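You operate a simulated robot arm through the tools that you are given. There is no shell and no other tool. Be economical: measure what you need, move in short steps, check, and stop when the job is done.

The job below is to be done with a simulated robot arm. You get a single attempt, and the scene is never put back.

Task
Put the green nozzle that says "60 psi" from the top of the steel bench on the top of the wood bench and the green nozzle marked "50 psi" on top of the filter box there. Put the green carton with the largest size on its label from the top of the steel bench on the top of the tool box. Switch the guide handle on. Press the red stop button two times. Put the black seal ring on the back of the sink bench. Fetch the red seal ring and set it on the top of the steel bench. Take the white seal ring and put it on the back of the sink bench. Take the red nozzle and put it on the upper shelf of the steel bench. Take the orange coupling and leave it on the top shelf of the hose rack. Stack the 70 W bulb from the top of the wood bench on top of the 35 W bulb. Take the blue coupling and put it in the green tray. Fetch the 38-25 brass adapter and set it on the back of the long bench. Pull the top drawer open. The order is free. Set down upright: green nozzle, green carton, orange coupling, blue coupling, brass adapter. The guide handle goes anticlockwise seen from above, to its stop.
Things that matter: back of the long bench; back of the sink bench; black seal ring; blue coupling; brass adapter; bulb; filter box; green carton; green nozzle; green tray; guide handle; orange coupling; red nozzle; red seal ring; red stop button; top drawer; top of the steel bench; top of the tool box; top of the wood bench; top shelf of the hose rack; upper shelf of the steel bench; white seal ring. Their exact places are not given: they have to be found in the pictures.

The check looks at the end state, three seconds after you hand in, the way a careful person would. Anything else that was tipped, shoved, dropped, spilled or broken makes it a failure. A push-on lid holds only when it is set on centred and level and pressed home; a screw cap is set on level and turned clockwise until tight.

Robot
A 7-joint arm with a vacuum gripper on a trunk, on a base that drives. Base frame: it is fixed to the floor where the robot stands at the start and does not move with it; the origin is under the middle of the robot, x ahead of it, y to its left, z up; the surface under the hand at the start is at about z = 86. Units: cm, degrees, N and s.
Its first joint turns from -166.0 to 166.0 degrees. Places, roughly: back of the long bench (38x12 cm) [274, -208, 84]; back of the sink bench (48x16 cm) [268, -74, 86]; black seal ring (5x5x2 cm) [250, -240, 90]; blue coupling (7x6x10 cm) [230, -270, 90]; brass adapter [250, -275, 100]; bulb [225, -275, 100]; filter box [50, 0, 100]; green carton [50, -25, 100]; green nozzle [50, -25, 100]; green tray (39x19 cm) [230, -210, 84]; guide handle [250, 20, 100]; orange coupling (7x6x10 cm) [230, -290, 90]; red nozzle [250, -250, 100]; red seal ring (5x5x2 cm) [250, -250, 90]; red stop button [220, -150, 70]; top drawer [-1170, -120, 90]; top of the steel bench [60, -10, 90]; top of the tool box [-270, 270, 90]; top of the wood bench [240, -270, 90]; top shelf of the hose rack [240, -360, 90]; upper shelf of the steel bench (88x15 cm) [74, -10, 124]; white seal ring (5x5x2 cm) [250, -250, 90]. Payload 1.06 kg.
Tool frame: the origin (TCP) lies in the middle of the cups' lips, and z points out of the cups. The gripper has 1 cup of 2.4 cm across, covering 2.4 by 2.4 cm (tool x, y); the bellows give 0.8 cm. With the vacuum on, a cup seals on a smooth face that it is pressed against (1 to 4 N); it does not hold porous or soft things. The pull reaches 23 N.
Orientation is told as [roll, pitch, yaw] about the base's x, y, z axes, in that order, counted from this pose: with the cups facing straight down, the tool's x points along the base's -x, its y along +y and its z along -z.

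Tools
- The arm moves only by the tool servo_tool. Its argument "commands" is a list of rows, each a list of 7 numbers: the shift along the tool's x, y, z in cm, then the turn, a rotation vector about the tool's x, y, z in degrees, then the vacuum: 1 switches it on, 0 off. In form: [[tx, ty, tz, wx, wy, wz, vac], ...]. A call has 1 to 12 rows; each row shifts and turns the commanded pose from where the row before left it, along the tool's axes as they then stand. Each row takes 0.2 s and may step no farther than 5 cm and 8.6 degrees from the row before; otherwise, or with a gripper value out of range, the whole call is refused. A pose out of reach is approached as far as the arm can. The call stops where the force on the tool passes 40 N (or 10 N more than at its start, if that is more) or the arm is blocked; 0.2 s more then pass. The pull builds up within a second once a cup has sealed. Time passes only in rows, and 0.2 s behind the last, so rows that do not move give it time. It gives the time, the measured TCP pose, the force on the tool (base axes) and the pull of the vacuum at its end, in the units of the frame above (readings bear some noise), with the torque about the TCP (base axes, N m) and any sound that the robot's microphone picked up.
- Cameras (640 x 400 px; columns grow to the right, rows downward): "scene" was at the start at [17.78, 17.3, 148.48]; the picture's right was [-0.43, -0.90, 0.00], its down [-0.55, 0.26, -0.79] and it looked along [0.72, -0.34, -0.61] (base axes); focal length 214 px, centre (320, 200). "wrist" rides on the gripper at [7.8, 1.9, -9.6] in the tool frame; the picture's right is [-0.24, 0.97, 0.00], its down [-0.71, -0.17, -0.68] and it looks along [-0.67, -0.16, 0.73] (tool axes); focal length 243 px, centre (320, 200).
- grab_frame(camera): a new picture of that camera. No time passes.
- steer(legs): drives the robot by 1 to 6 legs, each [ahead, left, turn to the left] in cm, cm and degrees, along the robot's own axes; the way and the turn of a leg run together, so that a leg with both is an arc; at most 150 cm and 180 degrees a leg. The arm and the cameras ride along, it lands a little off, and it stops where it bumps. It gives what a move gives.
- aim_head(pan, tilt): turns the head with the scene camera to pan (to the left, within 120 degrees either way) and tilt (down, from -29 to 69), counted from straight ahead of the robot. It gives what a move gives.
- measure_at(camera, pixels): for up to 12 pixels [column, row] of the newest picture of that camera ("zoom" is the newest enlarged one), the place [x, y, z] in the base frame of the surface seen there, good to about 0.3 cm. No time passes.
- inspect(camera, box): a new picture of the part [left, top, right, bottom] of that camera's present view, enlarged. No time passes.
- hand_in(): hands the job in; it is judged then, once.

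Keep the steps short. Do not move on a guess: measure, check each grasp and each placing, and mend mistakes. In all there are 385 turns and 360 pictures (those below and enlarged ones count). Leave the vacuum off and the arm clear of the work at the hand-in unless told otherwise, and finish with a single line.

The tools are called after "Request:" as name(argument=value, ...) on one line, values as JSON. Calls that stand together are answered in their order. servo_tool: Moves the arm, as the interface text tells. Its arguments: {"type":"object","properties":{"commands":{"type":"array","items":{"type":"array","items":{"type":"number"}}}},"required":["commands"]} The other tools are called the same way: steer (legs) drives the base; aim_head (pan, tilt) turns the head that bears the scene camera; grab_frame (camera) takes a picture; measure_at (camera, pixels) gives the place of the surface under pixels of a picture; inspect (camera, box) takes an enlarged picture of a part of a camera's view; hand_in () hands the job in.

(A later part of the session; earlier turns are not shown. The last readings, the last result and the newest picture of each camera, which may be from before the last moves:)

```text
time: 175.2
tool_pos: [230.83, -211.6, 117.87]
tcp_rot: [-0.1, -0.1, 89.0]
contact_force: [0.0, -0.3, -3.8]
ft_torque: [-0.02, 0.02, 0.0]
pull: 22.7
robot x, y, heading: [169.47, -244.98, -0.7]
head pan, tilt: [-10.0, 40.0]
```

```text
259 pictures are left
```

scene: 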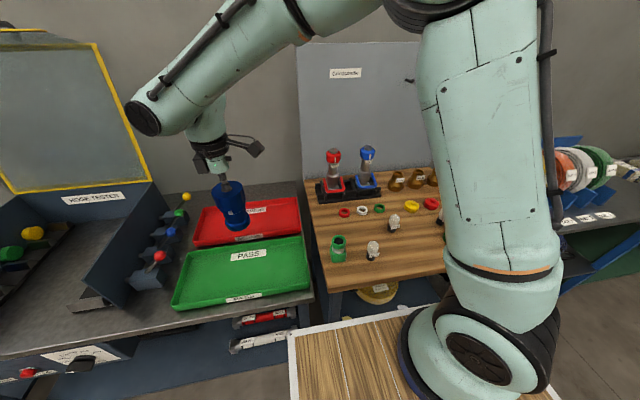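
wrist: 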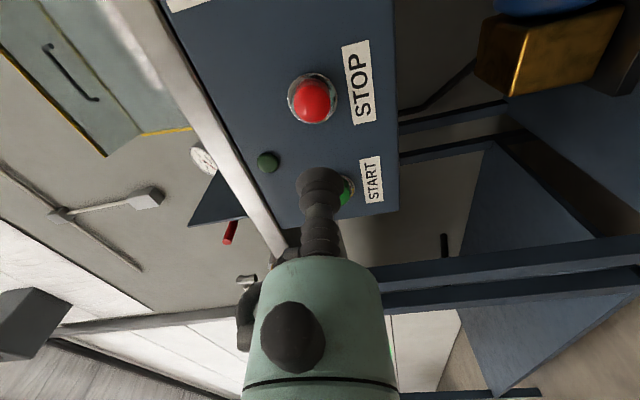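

Request:
servo_tool(commands=[[0, 0.8, 4.5, 0, 0, 0, 1], [0, 0, 5, 0, 0, 0, 1], [0, 0, 5, 0, 0, 0, 1], [0, 0, 4.5, 0, 0, 0, 1], [0, 0, 1.5, 0, 0, 0, 1], [0, 0, 0.8, 0, 0, 0, 1], [0, 0, 0.5, 0, 0, 0, 1], [0, 0, 0, 0, 0, 0, 1]])

Request:
inspect(camera="scene", box=[160, 185, 320, 315])

```text
time: 177.1
tool_pos: [229.86, -211.57, 96.23]
tcp_rot: [-0.1, -0.2, 89.1]
contact_force: [0.2, -0.1, 1.4]
ft_torque: [-0.02, 0.02, 0.0]
pull: 23.2
robot x, y, heading: [169.36, -245.12, -0.2]
head pan, tilt: [-10.0, 40.0]
```

```text
3.08 times, centred on (240, 250) of scene
```

zoom: 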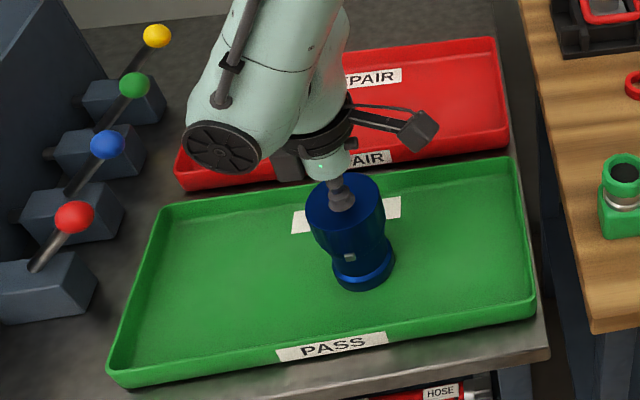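

Request:
servo_tool(commands=[[0, 0, 0.2, 0, 0, 0, 1], [0, 0, 0, 0, 0, 0, 0], [0, 0, 0, 0, 0, 0, 0], [0, 0, 0, 0, 0, 0, 0], [0, 0, -0.5, 0, 0, 0, 0], [0, 0, -1, 0, 0, 0, 0], [0, 0, -4, 0, 0, 0, 0], [0, 0, -5, 0, 0, 0, 0], [0, 0, -5, 0, 0, 0, 0], [0, 0, -5, 0, 0, 0, 0]])

Request:
inspect(camera="scene", box=[160, 185, 320, 315])

```text
time: 179.2
tool_pos: [229.53, -211.8, 116.52]
tcp_rot: [-0.1, 0.0, 89.1]
contact_force: [1.3, -0.7, 0.1]
ft_torque: [-0.01, 0.04, -0.03]
pull: 0.0
robot x, y, heading: [169.11, -245.12, -0.5]
head pan, tilt: [-10.0, 40.0]
```

```text
3.08 times, centred on (240, 250) of scene
```

zoom: 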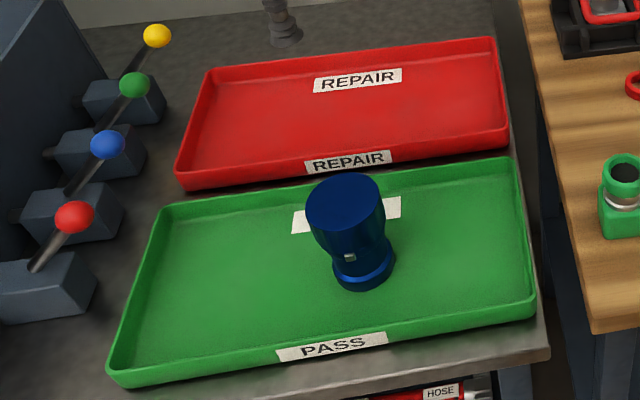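

Blue coupling done. Next the bulbs: move to (236,-268) for a close view of the 35 W bulb.

Request:
servo_tool(commands=[[4.7, -0.5, 0, 0, 0, 0, 0], [4.7, -0.6, 0, 0, 0, 0, 0], [4.7, -0.6, 0, 0, 0, 0, 0], [4.7, -0.6, 0, 0, 0, 0, 0], [4.7, -0.6, 0, 0, 0, 0, 0], [4.7, -0.6, 0, 0, 0, 0, 0], [4.7, -0.6, 0, 0, 0, 0, 0], [4.7, -0.6, 0, 0, 0, 0, 0], [4.7, -0.6, 0, 0, 0, 0, 0], [4.7, -0.6, 0, 0, 0, 0, 0], [4.7, -0.6, 0, 0, 0, 0, 0], [4.7, 0, 0, 0, 0, 0, 0]])

Request:
servo_tool(commands=[[0, 0, 4, 0, 0, 0, 0], [0, 0, 4, 0, 0, 0, 0]])

Request:
grab_frame(camera="wrist")

```text
time: 181.8
tool_pos: [235.14, -268.32, 116.21]
tcp_rot: [-0.1, 0.0, 89.2]
contact_force: [-1.3, 0.7, 0.2]
ft_torque: [0.01, 0.0, 0.03]
pull: 0.1
robot x, y, heading: [169.57, -244.93, -0.5]
head pan, tilt: [-10.0, 40.0]
```

```text
time: 182.4
tool_pos: [235.34, -268.27, 108.06]
tcp_rot: [0.0, -0.1, 89.1]
contact_force: [-0.1, 0.5, -0.1]
ft_torque: [-0.03, -0.03, 0.01]
pull: 0.1
robot x, y, heading: [169.34, -244.96, -0.7]
head pan, tilt: [-10.0, 40.0]
```

```text
256 pictures are left
```

wrist: 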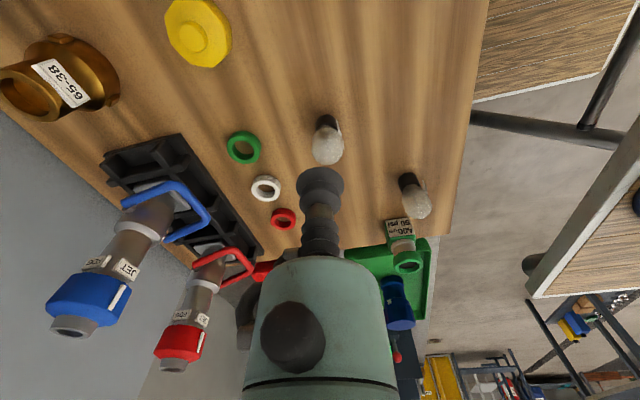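

Request:
inspect(camera="wrist", box=[290, 100, 360, 180])

Request:
measure_at(camera="zoom", pixels=[[320, 250], [320, 270], [320, 220], [280, 240], [370, 230], [320, 300], [300, 260], [340, 260], [320, 100]])

```text
5.00 times, centred on (325, 140) of wrist
```

zoom: 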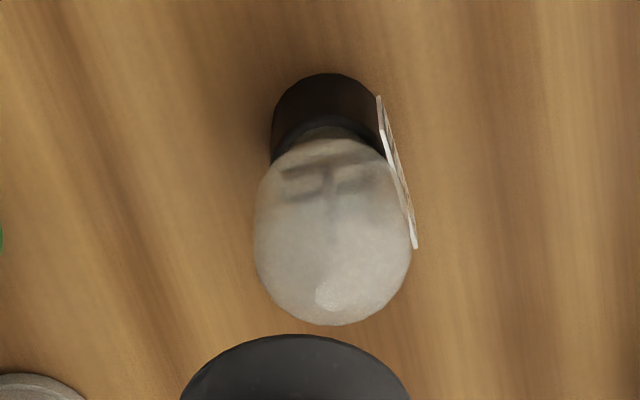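

```text
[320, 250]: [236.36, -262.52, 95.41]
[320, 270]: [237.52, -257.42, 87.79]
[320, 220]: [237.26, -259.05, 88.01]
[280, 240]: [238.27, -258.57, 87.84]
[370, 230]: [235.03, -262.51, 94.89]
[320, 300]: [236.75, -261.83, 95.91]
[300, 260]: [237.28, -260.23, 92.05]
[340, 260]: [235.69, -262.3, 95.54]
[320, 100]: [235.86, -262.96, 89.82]
```

Request:
inspect(camera="scene", box=[370, 205, 410, 240])

Request:
aim_head(pan=-25, tilt=40)

Request:
grab_frame(camera="scene")

```text
11.43 times, centred on (390, 222) of scene
```

zoom: 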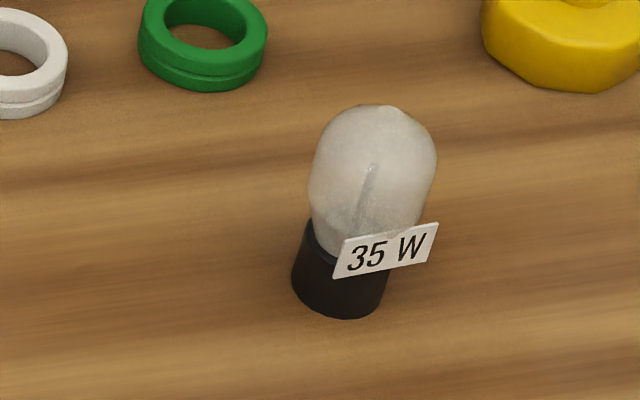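

```text
time: 183.2
tool_pos: [235.3, -268.21, 108.08]
tcp_rot: [-0.2, -0.2, 89.1]
contact_force: [0.1, 0.4, 0.5]
ft_torque: [0.01, -0.01, 0.0]
pull: 0.1
robot x, y, heading: [169.22, -245.04, -0.6]
head pan, tilt: [-25.0, 40.0]
```

```text
253 pictures are left
```

scene: 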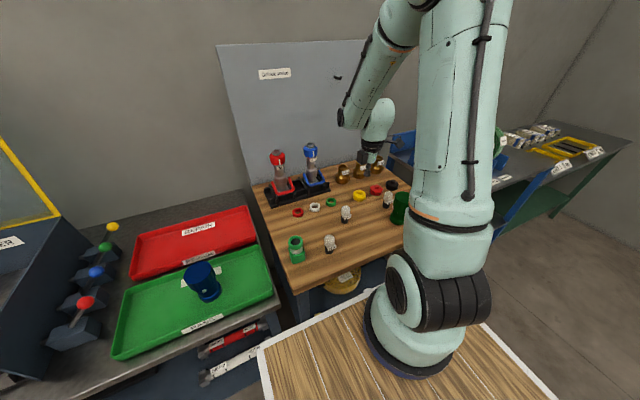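

The dome has a flattened top. Go over the 70 W bulb: hand to (237,-288).

Request:
servo_tool(commands=[[4.5, -0.4, 0, 0, 0, 0, 0], [4.5, -0.4, 0, 0, 0, 0, 0], [4.5, -0.4, 0, 0, 0, 0, 0], [4.5, -0.4, 0, 0, 0, 0, 0], [2, -0.2, 0, 0, 0, 0, 0]])

Request:
grab_frame(camera="wrist")

Request:
inspect(camera="wrist", box=[270, 90, 370, 190])

```text
time: 184.4
tool_pos: [236.92, -287.95, 108.22]
tcp_rot: [-0.1, -0.1, 89.2]
contact_force: [-0.1, 0.7, -0.2]
ft_torque: [0.01, -0.02, -0.03]
pull: 0.2
robot x, y, heading: [169.2, -245.23, -0.2]
head pan, tilt: [-25.0, 40.0]
```

```text
252 pictures are left
```

wrist: 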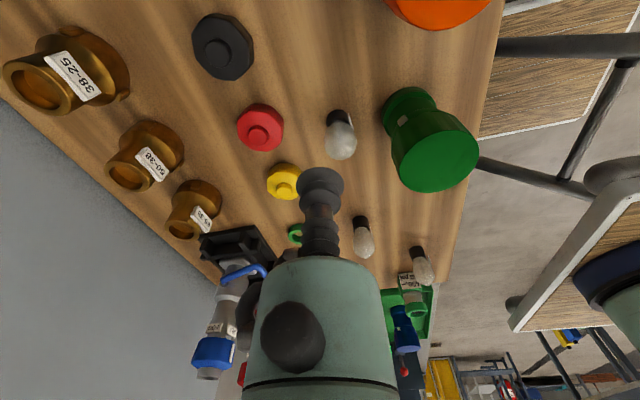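

```text
4.00 times, centred on (320, 140) of wrist
```

zoom: 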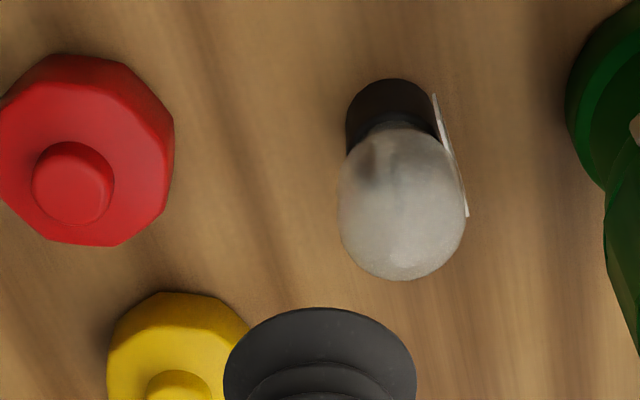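

Request:
measure_at(camera="zoom", pixels=[[390, 85], [355, 115], [425, 100], [390, 105], [372, 95], [410, 92], [400, 160], [400, 200], [400, 240], [400, 265], [370, 200], [440, 200]])

```text
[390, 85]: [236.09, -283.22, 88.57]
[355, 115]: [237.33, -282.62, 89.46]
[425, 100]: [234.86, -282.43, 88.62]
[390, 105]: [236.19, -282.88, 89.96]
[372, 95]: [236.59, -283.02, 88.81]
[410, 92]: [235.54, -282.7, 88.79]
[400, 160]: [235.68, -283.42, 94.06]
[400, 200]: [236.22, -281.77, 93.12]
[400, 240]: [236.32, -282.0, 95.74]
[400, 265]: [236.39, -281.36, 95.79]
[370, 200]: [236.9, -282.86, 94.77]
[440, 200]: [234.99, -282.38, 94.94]
```

Bulb axis ≈(236.2,-281.7), top ≈96. Move above, to z≈98.

Request:
servo_tool(commands=[[-4, 0.72, 2, 0, 0, 0, 0], [-2.25, 0, 4, 0, 0, 0, 0], [0, 0, 4, 0, 0, 0, 0], [0, 0, 0, 0, 0, 0, 0]])

Request:
inspect(camera="wrist", box=[260, 110, 380, 230])

```text
time: 185.4
tool_pos: [236.27, -281.73, 98.18]
tcp_rot: [0.0, -0.2, 89.1]
contact_force: [-0.5, 1.0, -0.1]
ft_torque: [0.0, 0.03, -0.03]
pull: 0.0
robot x, y, heading: [169.01, -245.09, -0.4]
head pan, tilt: [-25.0, 40.0]
```

```text
3.33 times, centred on (320, 170) of wrist
```

zoom: 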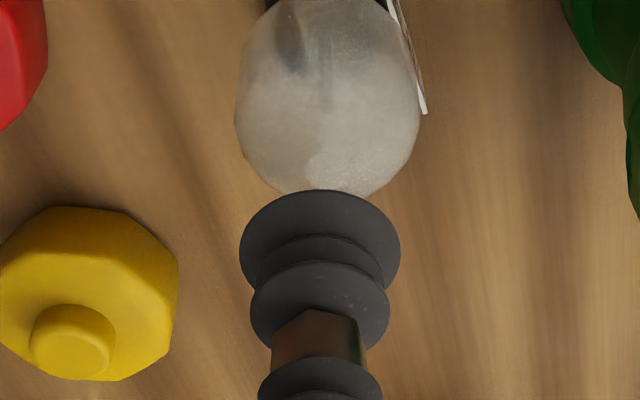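

Request:
servo_tool(commands=[[0, 0.15, 1.2, 0, 0, 0, 1], [0, 0, 0.6, 0, 0, 0, 1], [0, 0, 0.4, 0, 0, 0, 1], [0, 0, 0, 0, 0, 0, 1], [0, 0, 0, 0, 0, 0, 1]])

Request:
inspect(camera="wrist", box=[260, 110, 380, 230])

```text
time: 186.6
tool_pos: [236.08, -281.79, 96.07]
tcp_rot: [0.0, -0.1, 89.1]
contact_force: [0.5, -0.1, 0.1]
ft_torque: [-0.02, -0.03, -0.01]
pull: 0.0
robot x, y, heading: [169.69, -244.65, -0.5]
head pan, tilt: [-25.0, 40.0]
```

```text
3.33 times, centred on (320, 170) of wrist
```

zoom: 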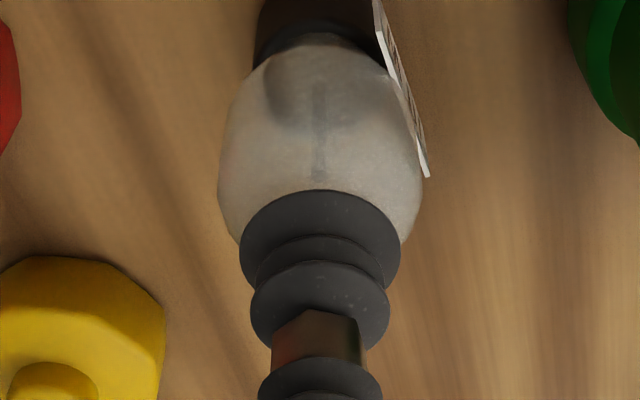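

Centred, no contact yet. Lower in small steps.

Request:
servo_tool(commands=[[0, 0, 0.2, 0, 0, 0, 1], [0, 0, 0.2, 0, 0, 0, 1], [0, 0, 0.2, 0, 0, 0, 1], [0, 0, 0, 0, 0, 0, 1], [0, 0, 0, 0, 0, 0, 1]])

```text
time: 187.8
tool_pos: [236.09, -281.9, 95.47]
tcp_rot: [-0.1, -0.1, 89.1]
contact_force: [1.1, 1.1, 10.6]
ft_torque: [0.0, 0.0, -0.01]
pull: 22.7
robot x, y, heading: [168.98, -244.93, -0.2]
head pan, tilt: [-25.0, 40.0]
```

Sealed on the 70 W bulb. Lift it, then measure the 35 W bulb's axis from the scene camera.

Request:
servo_tool(commands=[[0, 0, -0.5, 0, 0, 0, 1], [0, 0, -2, 0, 0, 0, 1], [0, 0, -4, 0, 0, 0, 1], [0, 0, -4, 0, 0, 0, 1], [0, 0, -4, 0, 0, 0, 1], [0, 0, -3, 0, 0, 0, 1]])

Request:
inspect(camera="scene", box=[330, 195, 365, 230])

Request:
inspect(camera="scene", box=[350, 130, 430, 230])

```text
time: 189.2
tool_pos: [236.08, -281.73, 113.07]
tcp_rot: [-0.1, -0.1, 89.1]
contact_force: [0.0, -0.3, -1.1]
ft_torque: [0.0, 0.02, 0.01]
pull: 22.5
robot x, y, heading: [168.91, -244.94, -0.5]
head pan, tilt: [-25.0, 40.0]
```

```text
11.43 times, centred on (348, 212) of scene
```

zoom: 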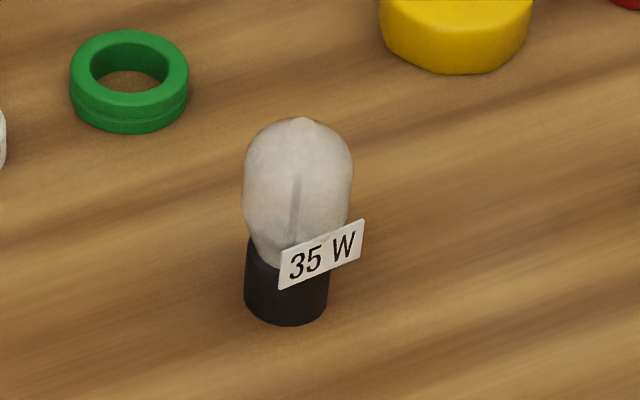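

```text
4.00 times, centred on (390, 180) of scene
```

zoom: 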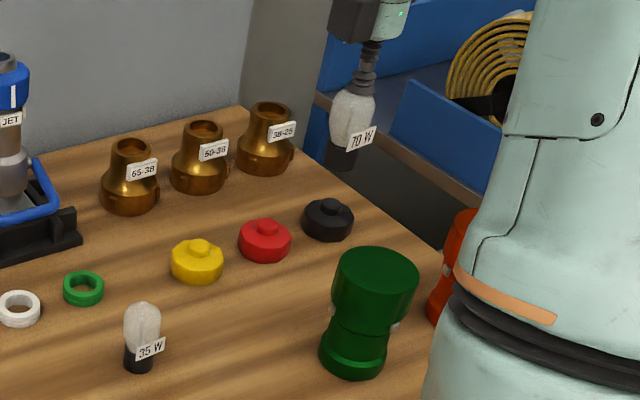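

Request:
inspect(camera="scene", box=[330, 195, 365, 230])

Request:
measure_at(camera="zoom", pixels=[[250, 270], [260, 290], [285, 305], [310, 305], [322, 300], [270, 310], [300, 135], [300, 125], [270, 150], [335, 150], [300, 200], [265, 280]])

```text
11.43 times, centred on (348, 212) of scene
```

zoom: 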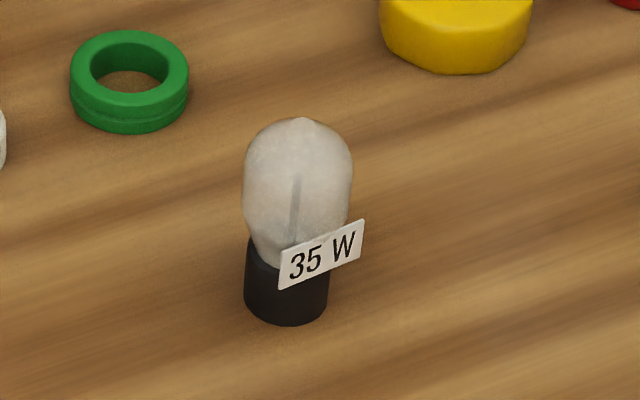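

```text
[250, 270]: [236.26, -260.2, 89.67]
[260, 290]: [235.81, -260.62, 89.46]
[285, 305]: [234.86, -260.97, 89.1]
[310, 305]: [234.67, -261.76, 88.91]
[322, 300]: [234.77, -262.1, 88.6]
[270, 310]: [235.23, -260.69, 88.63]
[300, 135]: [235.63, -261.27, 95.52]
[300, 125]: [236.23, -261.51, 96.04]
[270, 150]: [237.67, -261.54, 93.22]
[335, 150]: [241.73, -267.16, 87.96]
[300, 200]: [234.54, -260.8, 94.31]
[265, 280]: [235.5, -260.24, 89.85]
```

35 W axis ≈(235.95,-261.7), top ≈96. Carry the 70 W bulb over it.

Request:
servo_tool(commands=[[-4, 0.02, 0, 0, 0, 0, 1], [-4, 0.02, 0, 0, 0, 0, 1], [-4, 0.02, 0, 0, 0, 0, 1], [-4, 0.02, 0, 0, 0, 0, 1], [-4.05, 0.02, 0, 0, 0, 0, 1], [0, 0, 4, 0, 0, 0, 1], [0, 0, 3.5, 0, 0, 0, 1], [0, 0, 0, 0, 0, 0, 1]])

Request:
inspect(camera="wrist", box=[260, 80, 380, 230])

Request:
inspect(camera="scene", box=[320, 170, 375, 230])

```text
time: 191.0
tool_pos: [236.37, -261.95, 105.3]
tcp_rot: [-0.1, -0.2, 89.1]
contact_force: [-0.2, 0.3, -0.2]
ft_torque: [0.03, -0.02, 0.04]
pull: 23.0
robot x, y, heading: [169.24, -245.27, -0.5]
head pan, tilt: [-25.0, 40.0]
```

```text
2.67 times, centred on (320, 155) of wrist
```

zoom: 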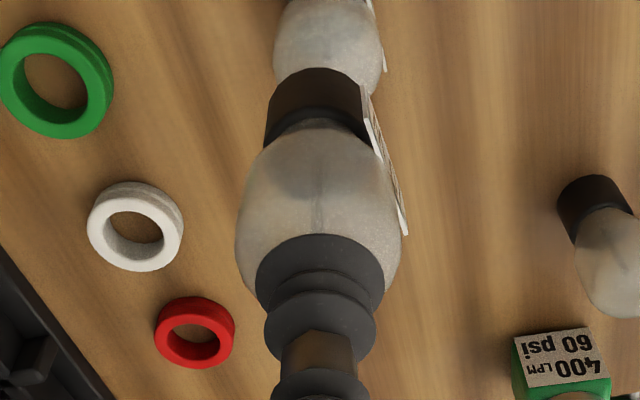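

```text
6.67 times, centred on (348, 200) of scene
```

zoom: 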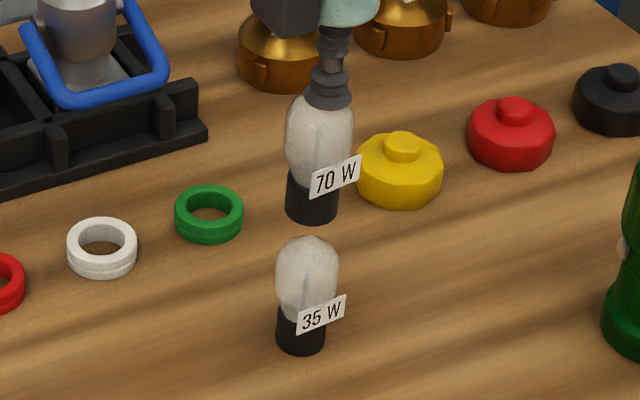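

Comparing both views, the needed shift is (-0.45,+0.30). Apply and re-check.

Request:
servo_tool(commands=[[-0.3, 0.45, 0.6, 0, 0, 0, 1], [0, 0, 0, 0, 0, 0, 1], [0, 0, 0, 0, 0, 0, 1]])

Request:
inspect(camera="wrist", box=[260, 80, 380, 230])

Request:
inspect(camera="scene", box=[330, 180, 365, 230])

```text
time: 191.8
tool_pos: [235.88, -261.57, 104.86]
tcp_rot: [-0.1, -0.2, 89.1]
contact_force: [0.5, -0.1, -0.8]
ft_torque: [0.02, 0.02, -0.01]
pull: 23.5
robot x, y, heading: [169.12, -245.32, -0.4]
head pan, tilt: [-25.0, 40.0]
```

```text
2.67 times, centred on (320, 155) of wrist
```

zoom: 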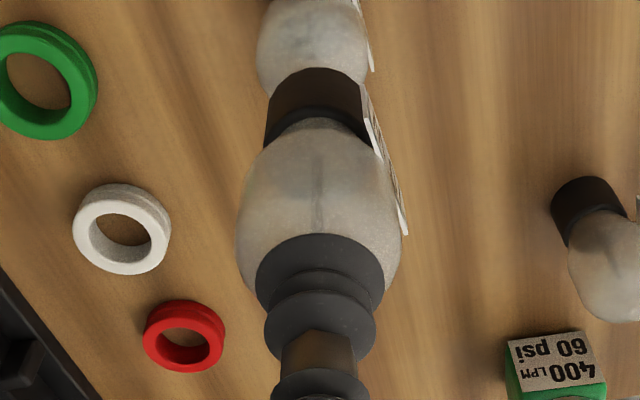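

```text
8.00 times, centred on (348, 205) of scene
```

zoom: 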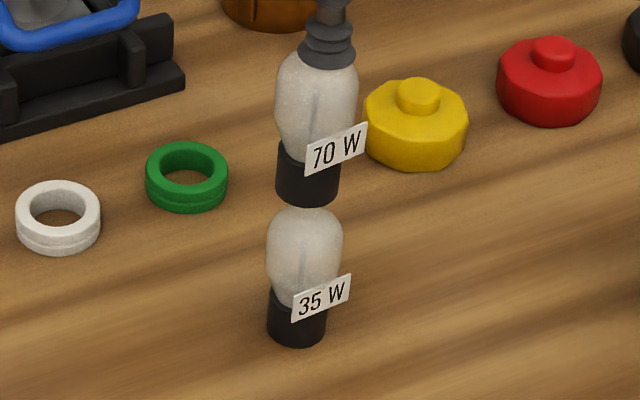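

Wrist view aligned; scene view asks 0.2 cm toward -y. Apply, then lower gently to contact.

Request:
servo_tool(commands=[[0.2, 0, 0, 0, 0, 0, 1], [0, 0, 0.3, 0, 0, 0, 1], [0, 0, 0.2, 0, 0, 0, 1], [0, 0, 0, 0, 0, 0, 1]])

Request:
inspect(camera="scene", box=[330, 180, 365, 230])

```text
time: 192.8
tool_pos: [236.05, -261.73, 104.34]
tcp_rot: [-0.2, -0.2, 89.1]
contact_force: [0.1, 0.5, 0.0]
ft_torque: [-0.02, 0.02, -0.02]
pull: 22.6
robot x, y, heading: [169.45, -245.29, -0.5]
head pan, tilt: [-25.0, 40.0]
```

```text
8.00 times, centred on (348, 205) of scene
```

zoom: 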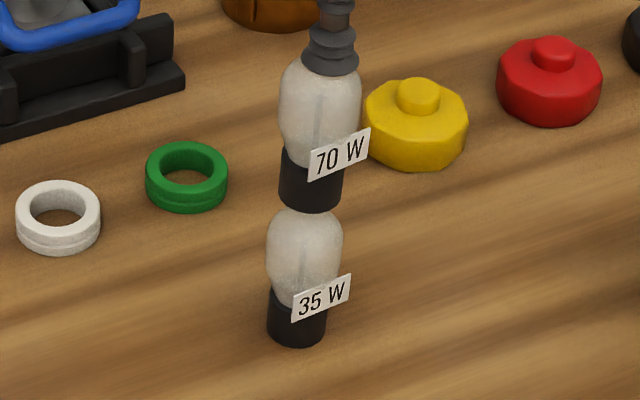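

Request:
servo_tool(commands=[[0, 0, 0.2, 0, 0, 0, 1], [0, 0, 0.15, 0, 0, 0, 1], [0, 0, 0, 0, 0, 0, 1]])

Request:
servo_tool(commands=[[0, 0, 0.15, 0, 0, 0, 1], [0, 0, 0.1, 0, 0, 0, 1], [0, 0, 0, 0, 0, 0, 1]])

```text
time: 193.6
tool_pos: [235.86, -261.66, 104.12]
tcp_rot: [-0.1, -0.3, 89.1]
contact_force: [-0.1, -0.4, -0.1]
ft_torque: [0.02, 0.02, -0.01]
pull: 23.1
robot x, y, heading: [168.92, -244.87, -0.5]
head pan, tilt: [-25.0, 40.0]
```

```text
time: 194.4
tool_pos: [235.87, -261.58, 103.79]
tcp_rot: [-0.2, -0.2, 89.0]
contact_force: [0.3, -0.2, -0.8]
ft_torque: [-0.01, 0.04, 0.02]
pull: 23.3
robot x, y, heading: [169.22, -244.87, -0.4]
head pan, tilt: [-25.0, 40.0]
```

Request:
servo_tool(commands=[[0, 0, 0.2, 0, 0, 0, 1], [0, 0, 0, 0, 0, 0, 1]])

Request:
servo_tool(commands=[[0, 0, 0.2, 0, 0, 0, 1], [0, 0, 0, 0, 0, 0, 1]])

Request:
inspect(camera="scene", box=[330, 180, 365, 230])

```text
time: 195.0
tool_pos: [235.88, -261.66, 103.71]
tcp_rot: [-0.1, -0.2, 89.2]
contact_force: [0.2, -0.7, -0.5]
ft_torque: [0.01, 0.0, 0.02]
pull: 22.6
robot x, y, heading: [169.81, -245.22, -0.6]
head pan, tilt: [-25.0, 40.0]
```

```text
time: 195.6
tool_pos: [235.81, -261.75, 103.43]
tcp_rot: [-0.1, -0.2, 89.1]
contact_force: [-0.5, -0.9, -1.8]
ft_torque: [-0.02, -0.03, 0.0]
pull: 22.8
robot x, y, heading: [168.97, -244.74, -0.1]
head pan, tilt: [-25.0, 40.0]
```

```text
8.00 times, centred on (348, 205) of scene
```

zoom: 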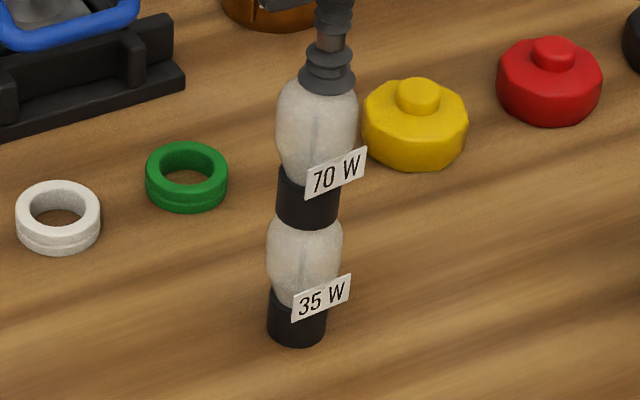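

The base seems to nest over the dome. Continue lowering until contact.

Request:
servo_tool(commands=[[0, 0, 0.2, 0, 0, 0, 1], [0, 0, 0, 0, 0, 0, 1]])

Request:
servo_tool(commands=[[0, 0, 0.2, 0, 0, 0, 1], [0, 0, 0, 0, 0, 0, 1]])

Request:
servo_tool(commands=[[0, 0, 0.2, 0, 0, 0, 1], [0, 0, 0, 0, 0, 0, 1]])

Request:
inspect(camera="scene", box=[330, 180, 365, 230])

```text
time: 196.2
tool_pos: [235.85, -261.83, 103.19]
tcp_rot: [-0.1, -0.1, 89.1]
contact_force: [0.0, -0.7, 0.0]
ft_torque: [0.0, -0.02, 0.01]
pull: 22.7
robot x, y, heading: [168.8, -245.16, -0.5]
head pan, tilt: [-25.0, 40.0]
```

```text
time: 196.8
tool_pos: [235.86, -261.76, 103.0]
tcp_rot: [-0.2, -0.2, 89.1]
contact_force: [-0.3, -0.8, 11.2]
ft_torque: [0.01, 0.02, 0.01]
pull: 23.2
robot x, y, heading: [168.92, -245.06, -0.7]
head pan, tilt: [-25.0, 40.0]
```

```text
time: 197.4
tool_pos: [235.79, -261.58, 102.84]
tcp_rot: [-0.1, -0.2, 89.1]
contact_force: [-0.2, -0.5, 13.5]
ft_torque: [-0.03, -0.05, 0.0]
pull: 23.2
robot x, y, heading: [168.9, -245.41, -0.5]
head pan, tilt: [-25.0, 40.0]
```

```text
8.00 times, centred on (348, 205) of scene
```

zoom: 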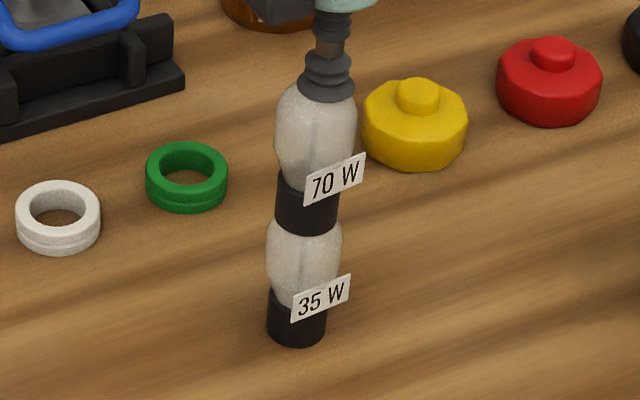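

Firm contact, no side force. Release: vacuum off, wait, rise slowly.

Request:
servo_tool(commands=[[0, 0, -0.2, 0, 0, 0, 1], [0, 0, 0, 0, 0, 0, 0], [0, 0, 0, 0, 0, 0, 0], [0, 0, 0, 0, 0, 0, 0], [0, 0, 0, 0, 0, 0, 0], [0, 0, -0.2, 0, 0, 0, 0], [0, 0, -0.2, 0, 0, 0, 0], [0, 0, -0.2, 0, 0, 0, 0]])

Request:
inspect(camera="scene", box=[330, 180, 365, 230])

```text
time: 199.2
tool_pos: [235.85, -261.72, 103.59]
tcp_rot: [-0.1, -0.3, 89.1]
contact_force: [-0.7, 1.4, 0.1]
ft_torque: [0.0, 0.01, 0.01]
pull: 0.1
robot x, y, heading: [169.2, -245.11, -0.3]
head pan, tilt: [-25.0, 40.0]
```

```text
8.00 times, centred on (348, 205) of scene
```

zoom: 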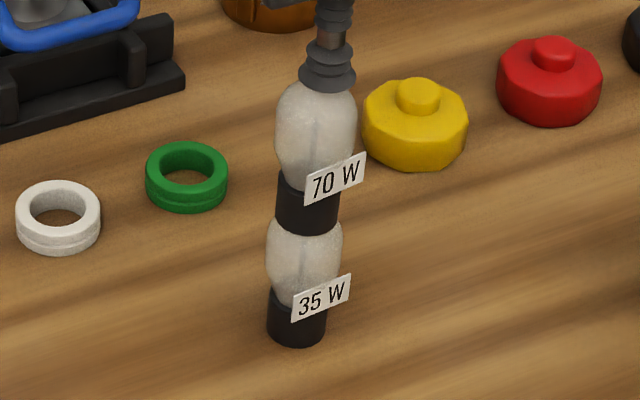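

It stands. Rise further.

Request:
servo_tool(commands=[[0, 0, -0.5, 0, 0, 0, 0], [0, 0, -1, 0, 0, 0, 0], [0, 0, -3, 0, 0, 0, 0], [0, 0, -5, 0, 0, 0, 0], [0, 0, -5, 0, 0, 0, 0], [0, 0, 0, 0, 0, 0, 0], [0, 0, 0, 0, 0, 0, 0]])

Request:
inspect(camera="scene", box=[330, 180, 365, 230])

```text
time: 200.8
tool_pos: [235.91, -261.78, 117.95]
tcp_rot: [-0.1, -0.2, 89.1]
contact_force: [0.1, -0.4, 0.9]
ft_torque: [-0.01, -0.02, 0.04]
pull: 0.0
robot x, y, heading: [169.01, -245.18, -0.6]
head pan, tilt: [-25.0, 40.0]
```

```text
8.00 times, centred on (348, 205) of scene
```

zoom: 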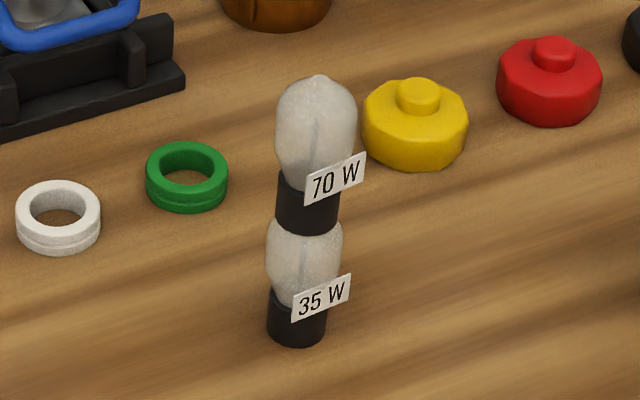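

Stack is stable. Next the orange coupling: retract and drive right to about (163,-320).

Request:
servo_tool(commands=[[0, 4, 0, 0, 0, 0, 0], [0, 4, 0, 0, 0, 0, 0], [0, 4, 0, 0, 0, 0, 0]])

Request:
steer(legs=[[-8, -75, 0.4]])

Request:
aim_head(pan=-10, tilt=38)

Request:
grab_frame(camera="scene")

```text
time: 201.6
tool_pos: [223.78, -261.36, 117.88]
tcp_rot: [0.0, -0.3, 89.1]
contact_force: [-0.2, -0.3, 0.4]
ft_torque: [0.0, 0.0, 0.03]
pull: 0.2
robot x, y, heading: [169.31, -244.93, -0.5]
head pan, tilt: [-25.0, 40.0]
```

```text
time: 205.7
tool_pos: [215.42, -335.3, 118.04]
tcp_rot: [-0.1, -0.1, 89.4]
contact_force: [-0.3, 0.1, -0.3]
ft_torque: [0.03, 0.01, 0.0]
pull: 0.0
robot x, y, heading: [160.96, -319.04, -0.3]
head pan, tilt: [-25.0, 40.0]
```

```text
time: 206.4
tool_pos: [215.51, -335.2, 117.89]
tcp_rot: [-0.1, -0.2, 89.3]
contact_force: [0.2, 0.2, -0.5]
ft_torque: [-0.01, -0.02, 0.0]
pull: 0.1
robot x, y, heading: [160.72, -318.86, -0.3]
head pan, tilt: [-10.0, 38.0]
```

```text
236 pictures are left
```

scene: 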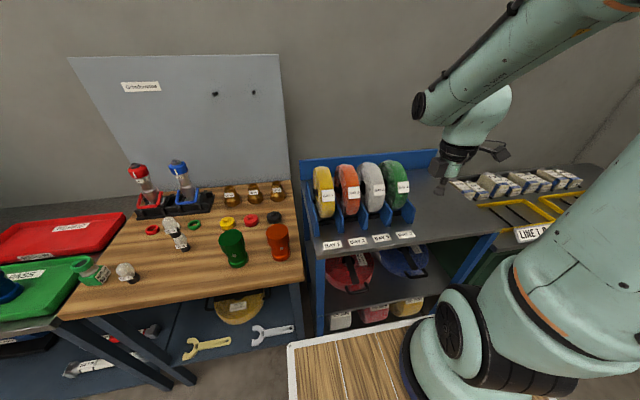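

Request:
inspect(camera="scene", box=[300, 150, 500, 280])

Request:
measure_at(camera="scene", pixels=[[440, 215], [430, 235], [460, 225], [415, 205], [425, 190], [278, 232], [271, 230], [285, 231], [278, 227], [279, 238], [320, 250], [480, 230]])

```text
3.08 times, centred on (400, 215) of scene
```

zoom: 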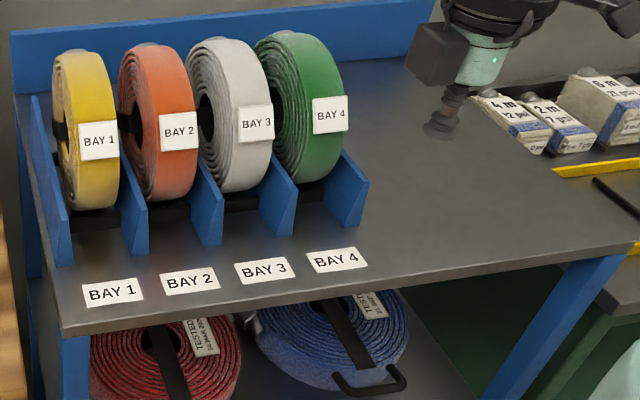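

```text
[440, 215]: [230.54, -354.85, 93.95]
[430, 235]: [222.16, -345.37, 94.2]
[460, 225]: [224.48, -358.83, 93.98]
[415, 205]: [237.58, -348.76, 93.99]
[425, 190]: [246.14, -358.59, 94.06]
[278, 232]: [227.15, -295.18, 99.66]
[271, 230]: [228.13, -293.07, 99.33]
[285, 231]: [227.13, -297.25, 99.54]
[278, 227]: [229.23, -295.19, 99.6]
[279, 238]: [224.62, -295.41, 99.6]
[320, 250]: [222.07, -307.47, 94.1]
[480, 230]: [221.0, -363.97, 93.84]
```

Request:
inspect(camera="scene", box=[255, 210, 305, 270])

Request:
measure_at(camera="zoom", pixels=[[250, 110], [390, 110], [320, 75], [320, 130], [320, 100], [290, 100], [350, 100]])

```text
6.67 times, centred on (280, 240) of scene
```

zoom: 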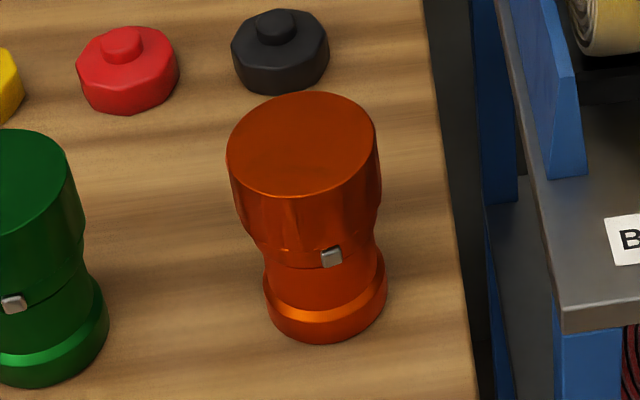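

```text
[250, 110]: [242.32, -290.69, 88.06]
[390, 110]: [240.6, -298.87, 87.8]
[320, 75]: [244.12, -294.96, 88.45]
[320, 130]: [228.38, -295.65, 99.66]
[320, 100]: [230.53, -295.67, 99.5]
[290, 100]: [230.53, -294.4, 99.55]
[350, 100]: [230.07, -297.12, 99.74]
```

Orange top centre ≈(227.4,-294.9). Move over and press.

Request:
servo_tool(commands=[[-4.5, -0.6, 0, 0, 0, 0, 0], [-4.5, -0.6, 0, 0, 0, 0, 0], [-4.5, -0.6, 0, 0, 0, 0, 0], [-4.5, -0.6, 0, 0, 0, 0, 0], [-4.5, -1.9, 0, 0, 0, 0, 0], [-4.5, -1.9, 0, 0, 0, 0, 0], [-4.5, -1.9, 0, 0, 0, 0, 0], [-4.5, -1.9, 0, 0, 0, 0, 0], [-4.3, -1.9, 0, 0, 0, 0, 0], [0, 0, 5, 0, 0, 0, 0], [0, 0, 5, 0, 0, 0, 0], [0, 0, 5, 0, 0, 0, 0]])

Request:
inspect(camera="wrist", box=[230, 80, 410, 230])

```text
time: 209.0
tool_pos: [227.76, -294.97, 103.25]
tcp_rot: [-0.2, -0.3, 89.3]
contact_force: [-0.1, -0.1, 0.5]
ft_torque: [0.02, -0.01, 0.0]
pull: 0.1
robot x, y, heading: [160.97, -318.89, -0.2]
head pan, tilt: [-10.0, 38.0]
```

```text
2.67 times, centred on (320, 155) of wrist
```

zoom: 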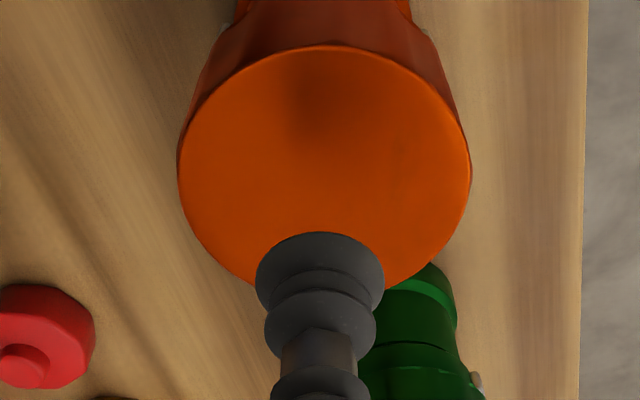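

Well centred. Press on with vacuum.

Request:
servo_tool(commands=[[0, 0, 2.5, 0, 0, 0, 1], [0, 0, 0.8, 0, 0, 0, 1], [0, 0, 0.5, 0, 0, 0, 1], [0, 0, 0.3, 0, 0, 0, 1], [0, 0, 0, 0, 0, 0, 1], [0, 0, 0, 0, 0, 0, 1], [0, 0, 0, 0, 0, 0, 1]])

```text
time: 210.6
tool_pos: [227.79, -294.91, 98.93]
tcp_rot: [-0.2, -0.2, 89.3]
contact_force: [-3.9, 1.3, 9.0]
ft_torque: [-0.01, 0.04, 0.02]
pull: 23.0
robot x, y, heading: [160.42, -318.84, -0.4]
head pan, tilt: [-10.0, 38.0]
```

Lift, route in front of the hoses to the shelf's free right part (235,-358).

Request:
servo_tool(commands=[[0, 0, -1, 0, 0, 0, 1], [0, 0, -4, 0, 0, 0, 1], [0, 0, -4.5, 0, 0, 0, 1], [0, 0, -4.5, 0, 0, 0, 1], [0, 0, -4.5, 0, 0, 0, 1], [0, 0, -4.5, 0, 0, 0, 1], [0, 4, 0, 0, 0, 0, 1], [0, 4, 0, 0, 0, 0, 1], [3, 3, 0, 0, 0, 0, 1]])

Request:
servo_tool(commands=[[4.6, 0, 0, 0, 0, 0, 1], [4.6, 0, 0, 0, 0, 0, 1], [4.6, 0, 0, 0, 0, 0, 1], [4.6, 0, 0, 0, 0, 0, 1], [4.6, 0, 0, 0, 0, 0, 1], [4.6, 0, 0, 0, 0, 0, 1], [4.6, 0, 0, 0, 0, 0, 1], [4.6, 0, 0, 0, 0, 0, 1], [4.6, 0, 0, 0, 0, 0, 1], [4.6, 0, 0, 0, 0, 0, 1], [4.6, 0, 0, 0, 0, 0, 1], [4.6, 0, 0, 0, 0, 0, 1]])

Request:
grab_frame(camera="scene")

```text
time: 212.6
tool_pos: [216.95, -297.96, 121.83]
tcp_rot: [-0.1, -0.1, 89.4]
contact_force: [0.9, -0.4, -4.1]
ft_torque: [0.0, -0.01, -0.02]
pull: 22.7
robot x, y, heading: [160.88, -318.85, -0.1]
head pan, tilt: [-10.0, 38.0]
```

```text
time: 215.2
tool_pos: [216.01, -353.17, 121.83]
tcp_rot: [-0.1, 0.0, 89.3]
contact_force: [-0.1, 0.7, -3.6]
ft_torque: [-0.01, 0.05, -0.01]
pull: 22.6
robot x, y, heading: [160.63, -319.18, -0.3]
head pan, tilt: [-10.0, 38.0]
```

```text
232 pictures are left
```

scene: 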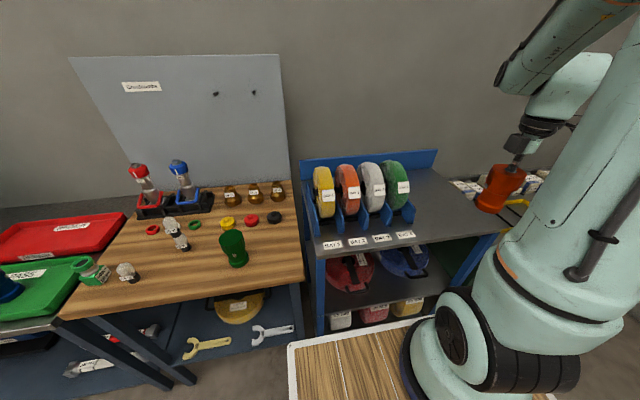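

Request:
servo_tool(commands=[[1, -4.5, 0, 0, 0, 0, 1], [1, -4.5, 0, 0, 0, 0, 1], [1, -4.5, 0, 0, 0, 0, 1], [0, -4.5, 0, 0, 0, 0, 1], [0, 0, 5, 0, 0, 0, 1], [0, 0, 4, 0, 0, 0, 1], [0, 0, 4, 0, 0, 0, 1], [0, 0, 0, 0, 0, 0, 1]])

Request:
inspect(camera="scene", box=[340, 150, 540, 280])

```text
time: 217.0
tool_pos: [234.19, -356.21, 109.0]
tcp_rot: [-0.1, -0.3, 89.2]
contact_force: [0.0, -0.3, -3.4]
ft_torque: [0.02, 0.02, 0.06]
pull: 23.3
robot x, y, heading: [160.88, -319.15, -0.2]
head pan, tilt: [-10.0, 38.0]
```

```text
3.08 times, centred on (440, 215) of scene
```

zoom: 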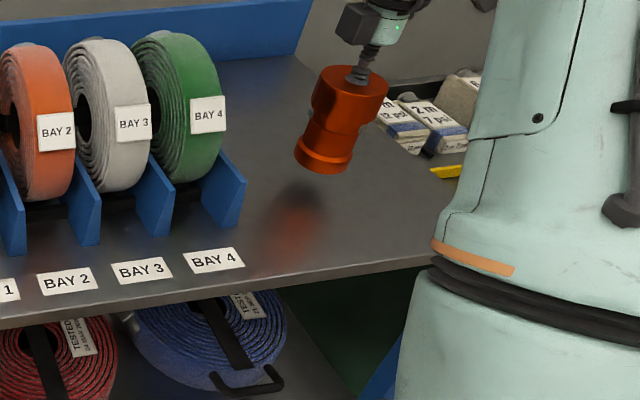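

Request:
servo_tool(commands=[[0, 0, 2.5, 0, 0, 0, 1], [0, 0, 0.8, 0, 0, 0, 1], [0, 0, 0.4, 0, 0, 0, 1], [0, 0, 0.2, 0, 0, 0, 1], [0, 0, 0, 0, 0, 0, 1]])

```text
time: 218.2
tool_pos: [234.19, -356.27, 105.01]
tcp_rot: [-0.2, -0.1, 89.2]
contact_force: [5.6, 0.9, 18.1]
ft_torque: [0.02, 0.03, -0.01]
pull: 22.9
robot x, y, heading: [160.81, -319.07, -0.2]
head pan, tilt: [-10.0, 38.0]
```

Request:
servo_tool(commands=[[0, 0, -0.3, 0, 0, 0, 1], [0, 0, 0, 0, 0, 0, 0], [0, 0, 0, 0, 0, 0, 0], [0, 0, 0, 0, 0, 0, 0], [0, 0, -0.5, 0, 0, 0, 0], [0, 0, -1, 0, 0, 0, 0], [0, 0, -4, 0, 0, 0, 0], [0, 0, -5, 0, 0, 0, 0], [0, 0, -5, 0, 0, 0, 0]])

Request:
inspect(camera="scene", box=[340, 150, 540, 280])

```text
time: 220.2
tool_pos: [233.94, -356.35, 120.54]
tcp_rot: [0.0, -0.2, 89.2]
contact_force: [-0.1, 1.2, 0.1]
ft_torque: [0.02, 0.02, 0.01]
pull: 0.0
robot x, y, heading: [160.52, -318.93, -0.4]
head pan, tilt: [-10.0, 38.0]
```

```text
3.08 times, centred on (440, 215) of scene
```

zoom: 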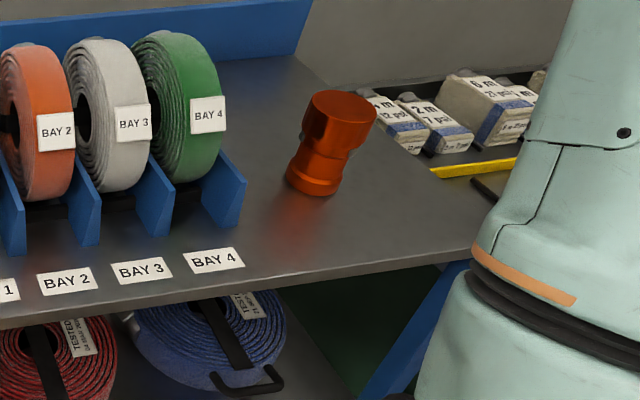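

Orange coupling done. Retract the hand and drive to (178,-288) for the brass adapter.

Request:
servo_tool(commands=[[0, 4.5, 0, 0, 0, 0, 0], [0, 4.5, 0, 0, 0, 0, 0], [0, 4.5, 0, 0, 0, 0, 0], [0, 4.5, 0, 0, 0, 0, 0], [-4.6, 0, 0, 0, 0, 0, 0], [-4.6, 0, 0, 0, 0, 0, 0], [-4.6, 0, 0, 0, 0, 0, 0], [-4.6, 0, 0, 0, 0, 0, 0], [-4.6, 0, 0, 0, 0, 0, 0], [-4.6, 0, 0, 0, 0, 0, 0], [-4.6, 0, 0, 0, 0, 0, 0]])

Request:
steer(legs=[[0, 30, 0], [16, 0, 0.3]])

Request:
aim_head(pan=0, tilt=40)

Request:
grab_frame(camera="scene")

```text
time: 222.6
tool_pos: [216.34, -323.64, 120.44]
tcp_rot: [-0.1, -0.2, 89.2]
contact_force: [-0.2, -0.9, -0.3]
ft_torque: [0.05, 0.0, 0.0]
pull: 0.0
robot x, y, heading: [160.53, -318.66, -0.2]
head pan, tilt: [-10.0, 38.0]
```

```text
time: 225.7
tool_pos: [232.77, -293.46, 120.5]
tcp_rot: [-0.1, -0.2, 89.4]
contact_force: [0.3, 0.0, -0.3]
ft_torque: [-0.04, -0.01, -0.02]
pull: 0.1
robot x, y, heading: [177.33, -289.05, -0.0]
head pan, tilt: [-10.0, 38.0]
```

```text
time: 226.4
tool_pos: [232.77, -293.43, 120.47]
tcp_rot: [-0.3, -0.2, 89.4]
contact_force: [0.0, 0.3, -0.1]
ft_torque: [0.01, 0.01, -0.01]
pull: 0.1
robot x, y, heading: [177.35, -288.81, -0.2]
head pan, tilt: [0.0, 40.0]
```

```text
229 pictures are left
```

scene: 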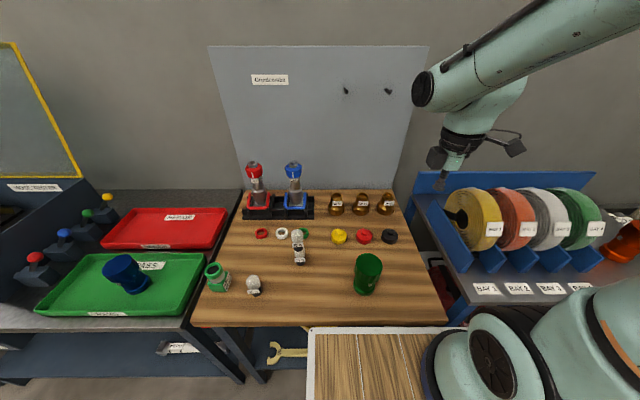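

Request:
inspect(camera="scene", box=[320, 180, 410, 250])

Request:
measure_at(camera="zoom", pixels=[[467, 110], [445, 110], [490, 110], [467, 98], [467, 122], [460, 175], [420, 175], [500, 175], [488, 145], [467, 180]])

```text
5.71 times, centred on (365, 215) of scene
```

zoom: 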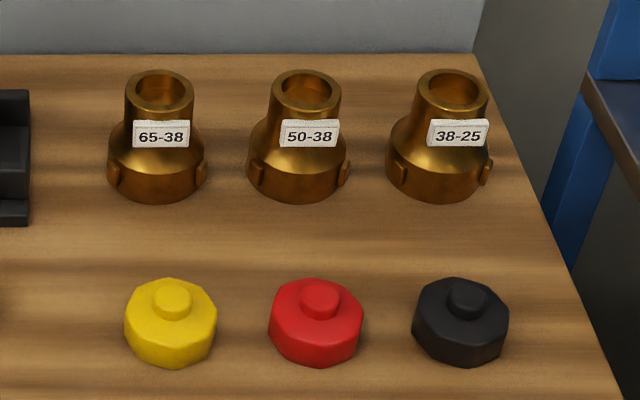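

```text
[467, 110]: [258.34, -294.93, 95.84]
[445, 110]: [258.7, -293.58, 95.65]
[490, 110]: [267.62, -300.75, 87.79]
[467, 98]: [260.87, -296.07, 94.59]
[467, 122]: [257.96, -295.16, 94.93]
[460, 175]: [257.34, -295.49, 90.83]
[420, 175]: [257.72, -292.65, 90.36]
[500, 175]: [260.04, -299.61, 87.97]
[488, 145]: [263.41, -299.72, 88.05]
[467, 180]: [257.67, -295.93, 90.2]
```

I turn the hand back to yaw 0 (camera toward the robot) for this one and approach (254.5,-295,107).

Request:
servo_tool(commands=[[0, 0, 0, 0, 0, 8.5, 0], [0, 0, 0, 0, 0, 8.5, 0], [0, 0, 0, 0, 0, 8.5, 0], [0, 0, 0, 0, 0, 8.5, 0], [0, 0, 0, 0, 0, 8.5, 0], [0, 0, 0, 0, 0, 8.5, 0], [0, 0, 0, 0, 0, 8.5, 0], [0, 0, 0, 0, 0, 8.5, 0], [0, 0, 0, 0, 0, 8.5, 0], [0, 0, 0, 0, 0, 8.5, 0], [0, 0, 0, 0, 0, 4.4, 0]])

Request:
servo_tool(commands=[[-4.4, -0.2, 0, 0, 0, 0, 0], [-4.4, -0.2, 0, 0, 0, 0, 0], [-4.4, -0.2, 0, 0, 0, 0, 0], [-4.4, -0.2, 0, 0, 0, 0, 0], [-4.2, -0.2, 0, 0, 0, 0, 0], [0, 0, 4.5, 0, 0, 0, 0], [0, 0, 4.5, 0, 0, 0, 0], [0, 0, 4.5, 0, 0, 0, 0]])

Request:
grab_frame(camera="wrist")

Request:
inspect(camera="wrist", box=[260, 80, 380, 200])

```text
time: 228.8
tool_pos: [232.73, -293.51, 120.35]
tcp_rot: [0.2, -0.1, -0.1]
contact_force: [0.3, 0.1, 1.0]
ft_torque: [0.0, 0.0, 0.01]
pull: 0.1
robot x, y, heading: [177.34, -288.93, 0.1]
head pan, tilt: [0.0, 40.0]
```

```text
time: 230.6
tool_pos: [254.56, -294.43, 106.88]
tcp_rot: [0.1, -0.3, -0.1]
contact_force: [-0.4, 0.6, 0.5]
ft_torque: [0.0, -0.01, 0.0]
pull: 0.0
robot x, y, heading: [177.18, -288.59, -0.1]
head pan, tilt: [0.0, 40.0]
```

```text
227 pictures are left
```

wrist: 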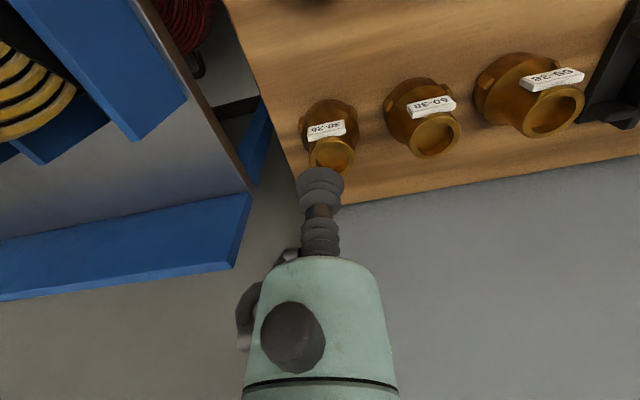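

```text
3.33 times, centred on (320, 140) of wrist
```

zoom: 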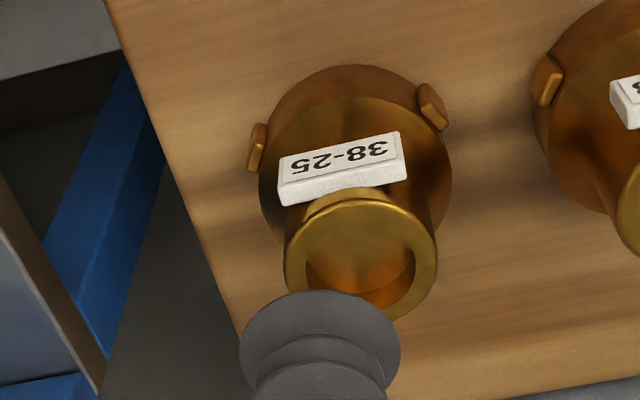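

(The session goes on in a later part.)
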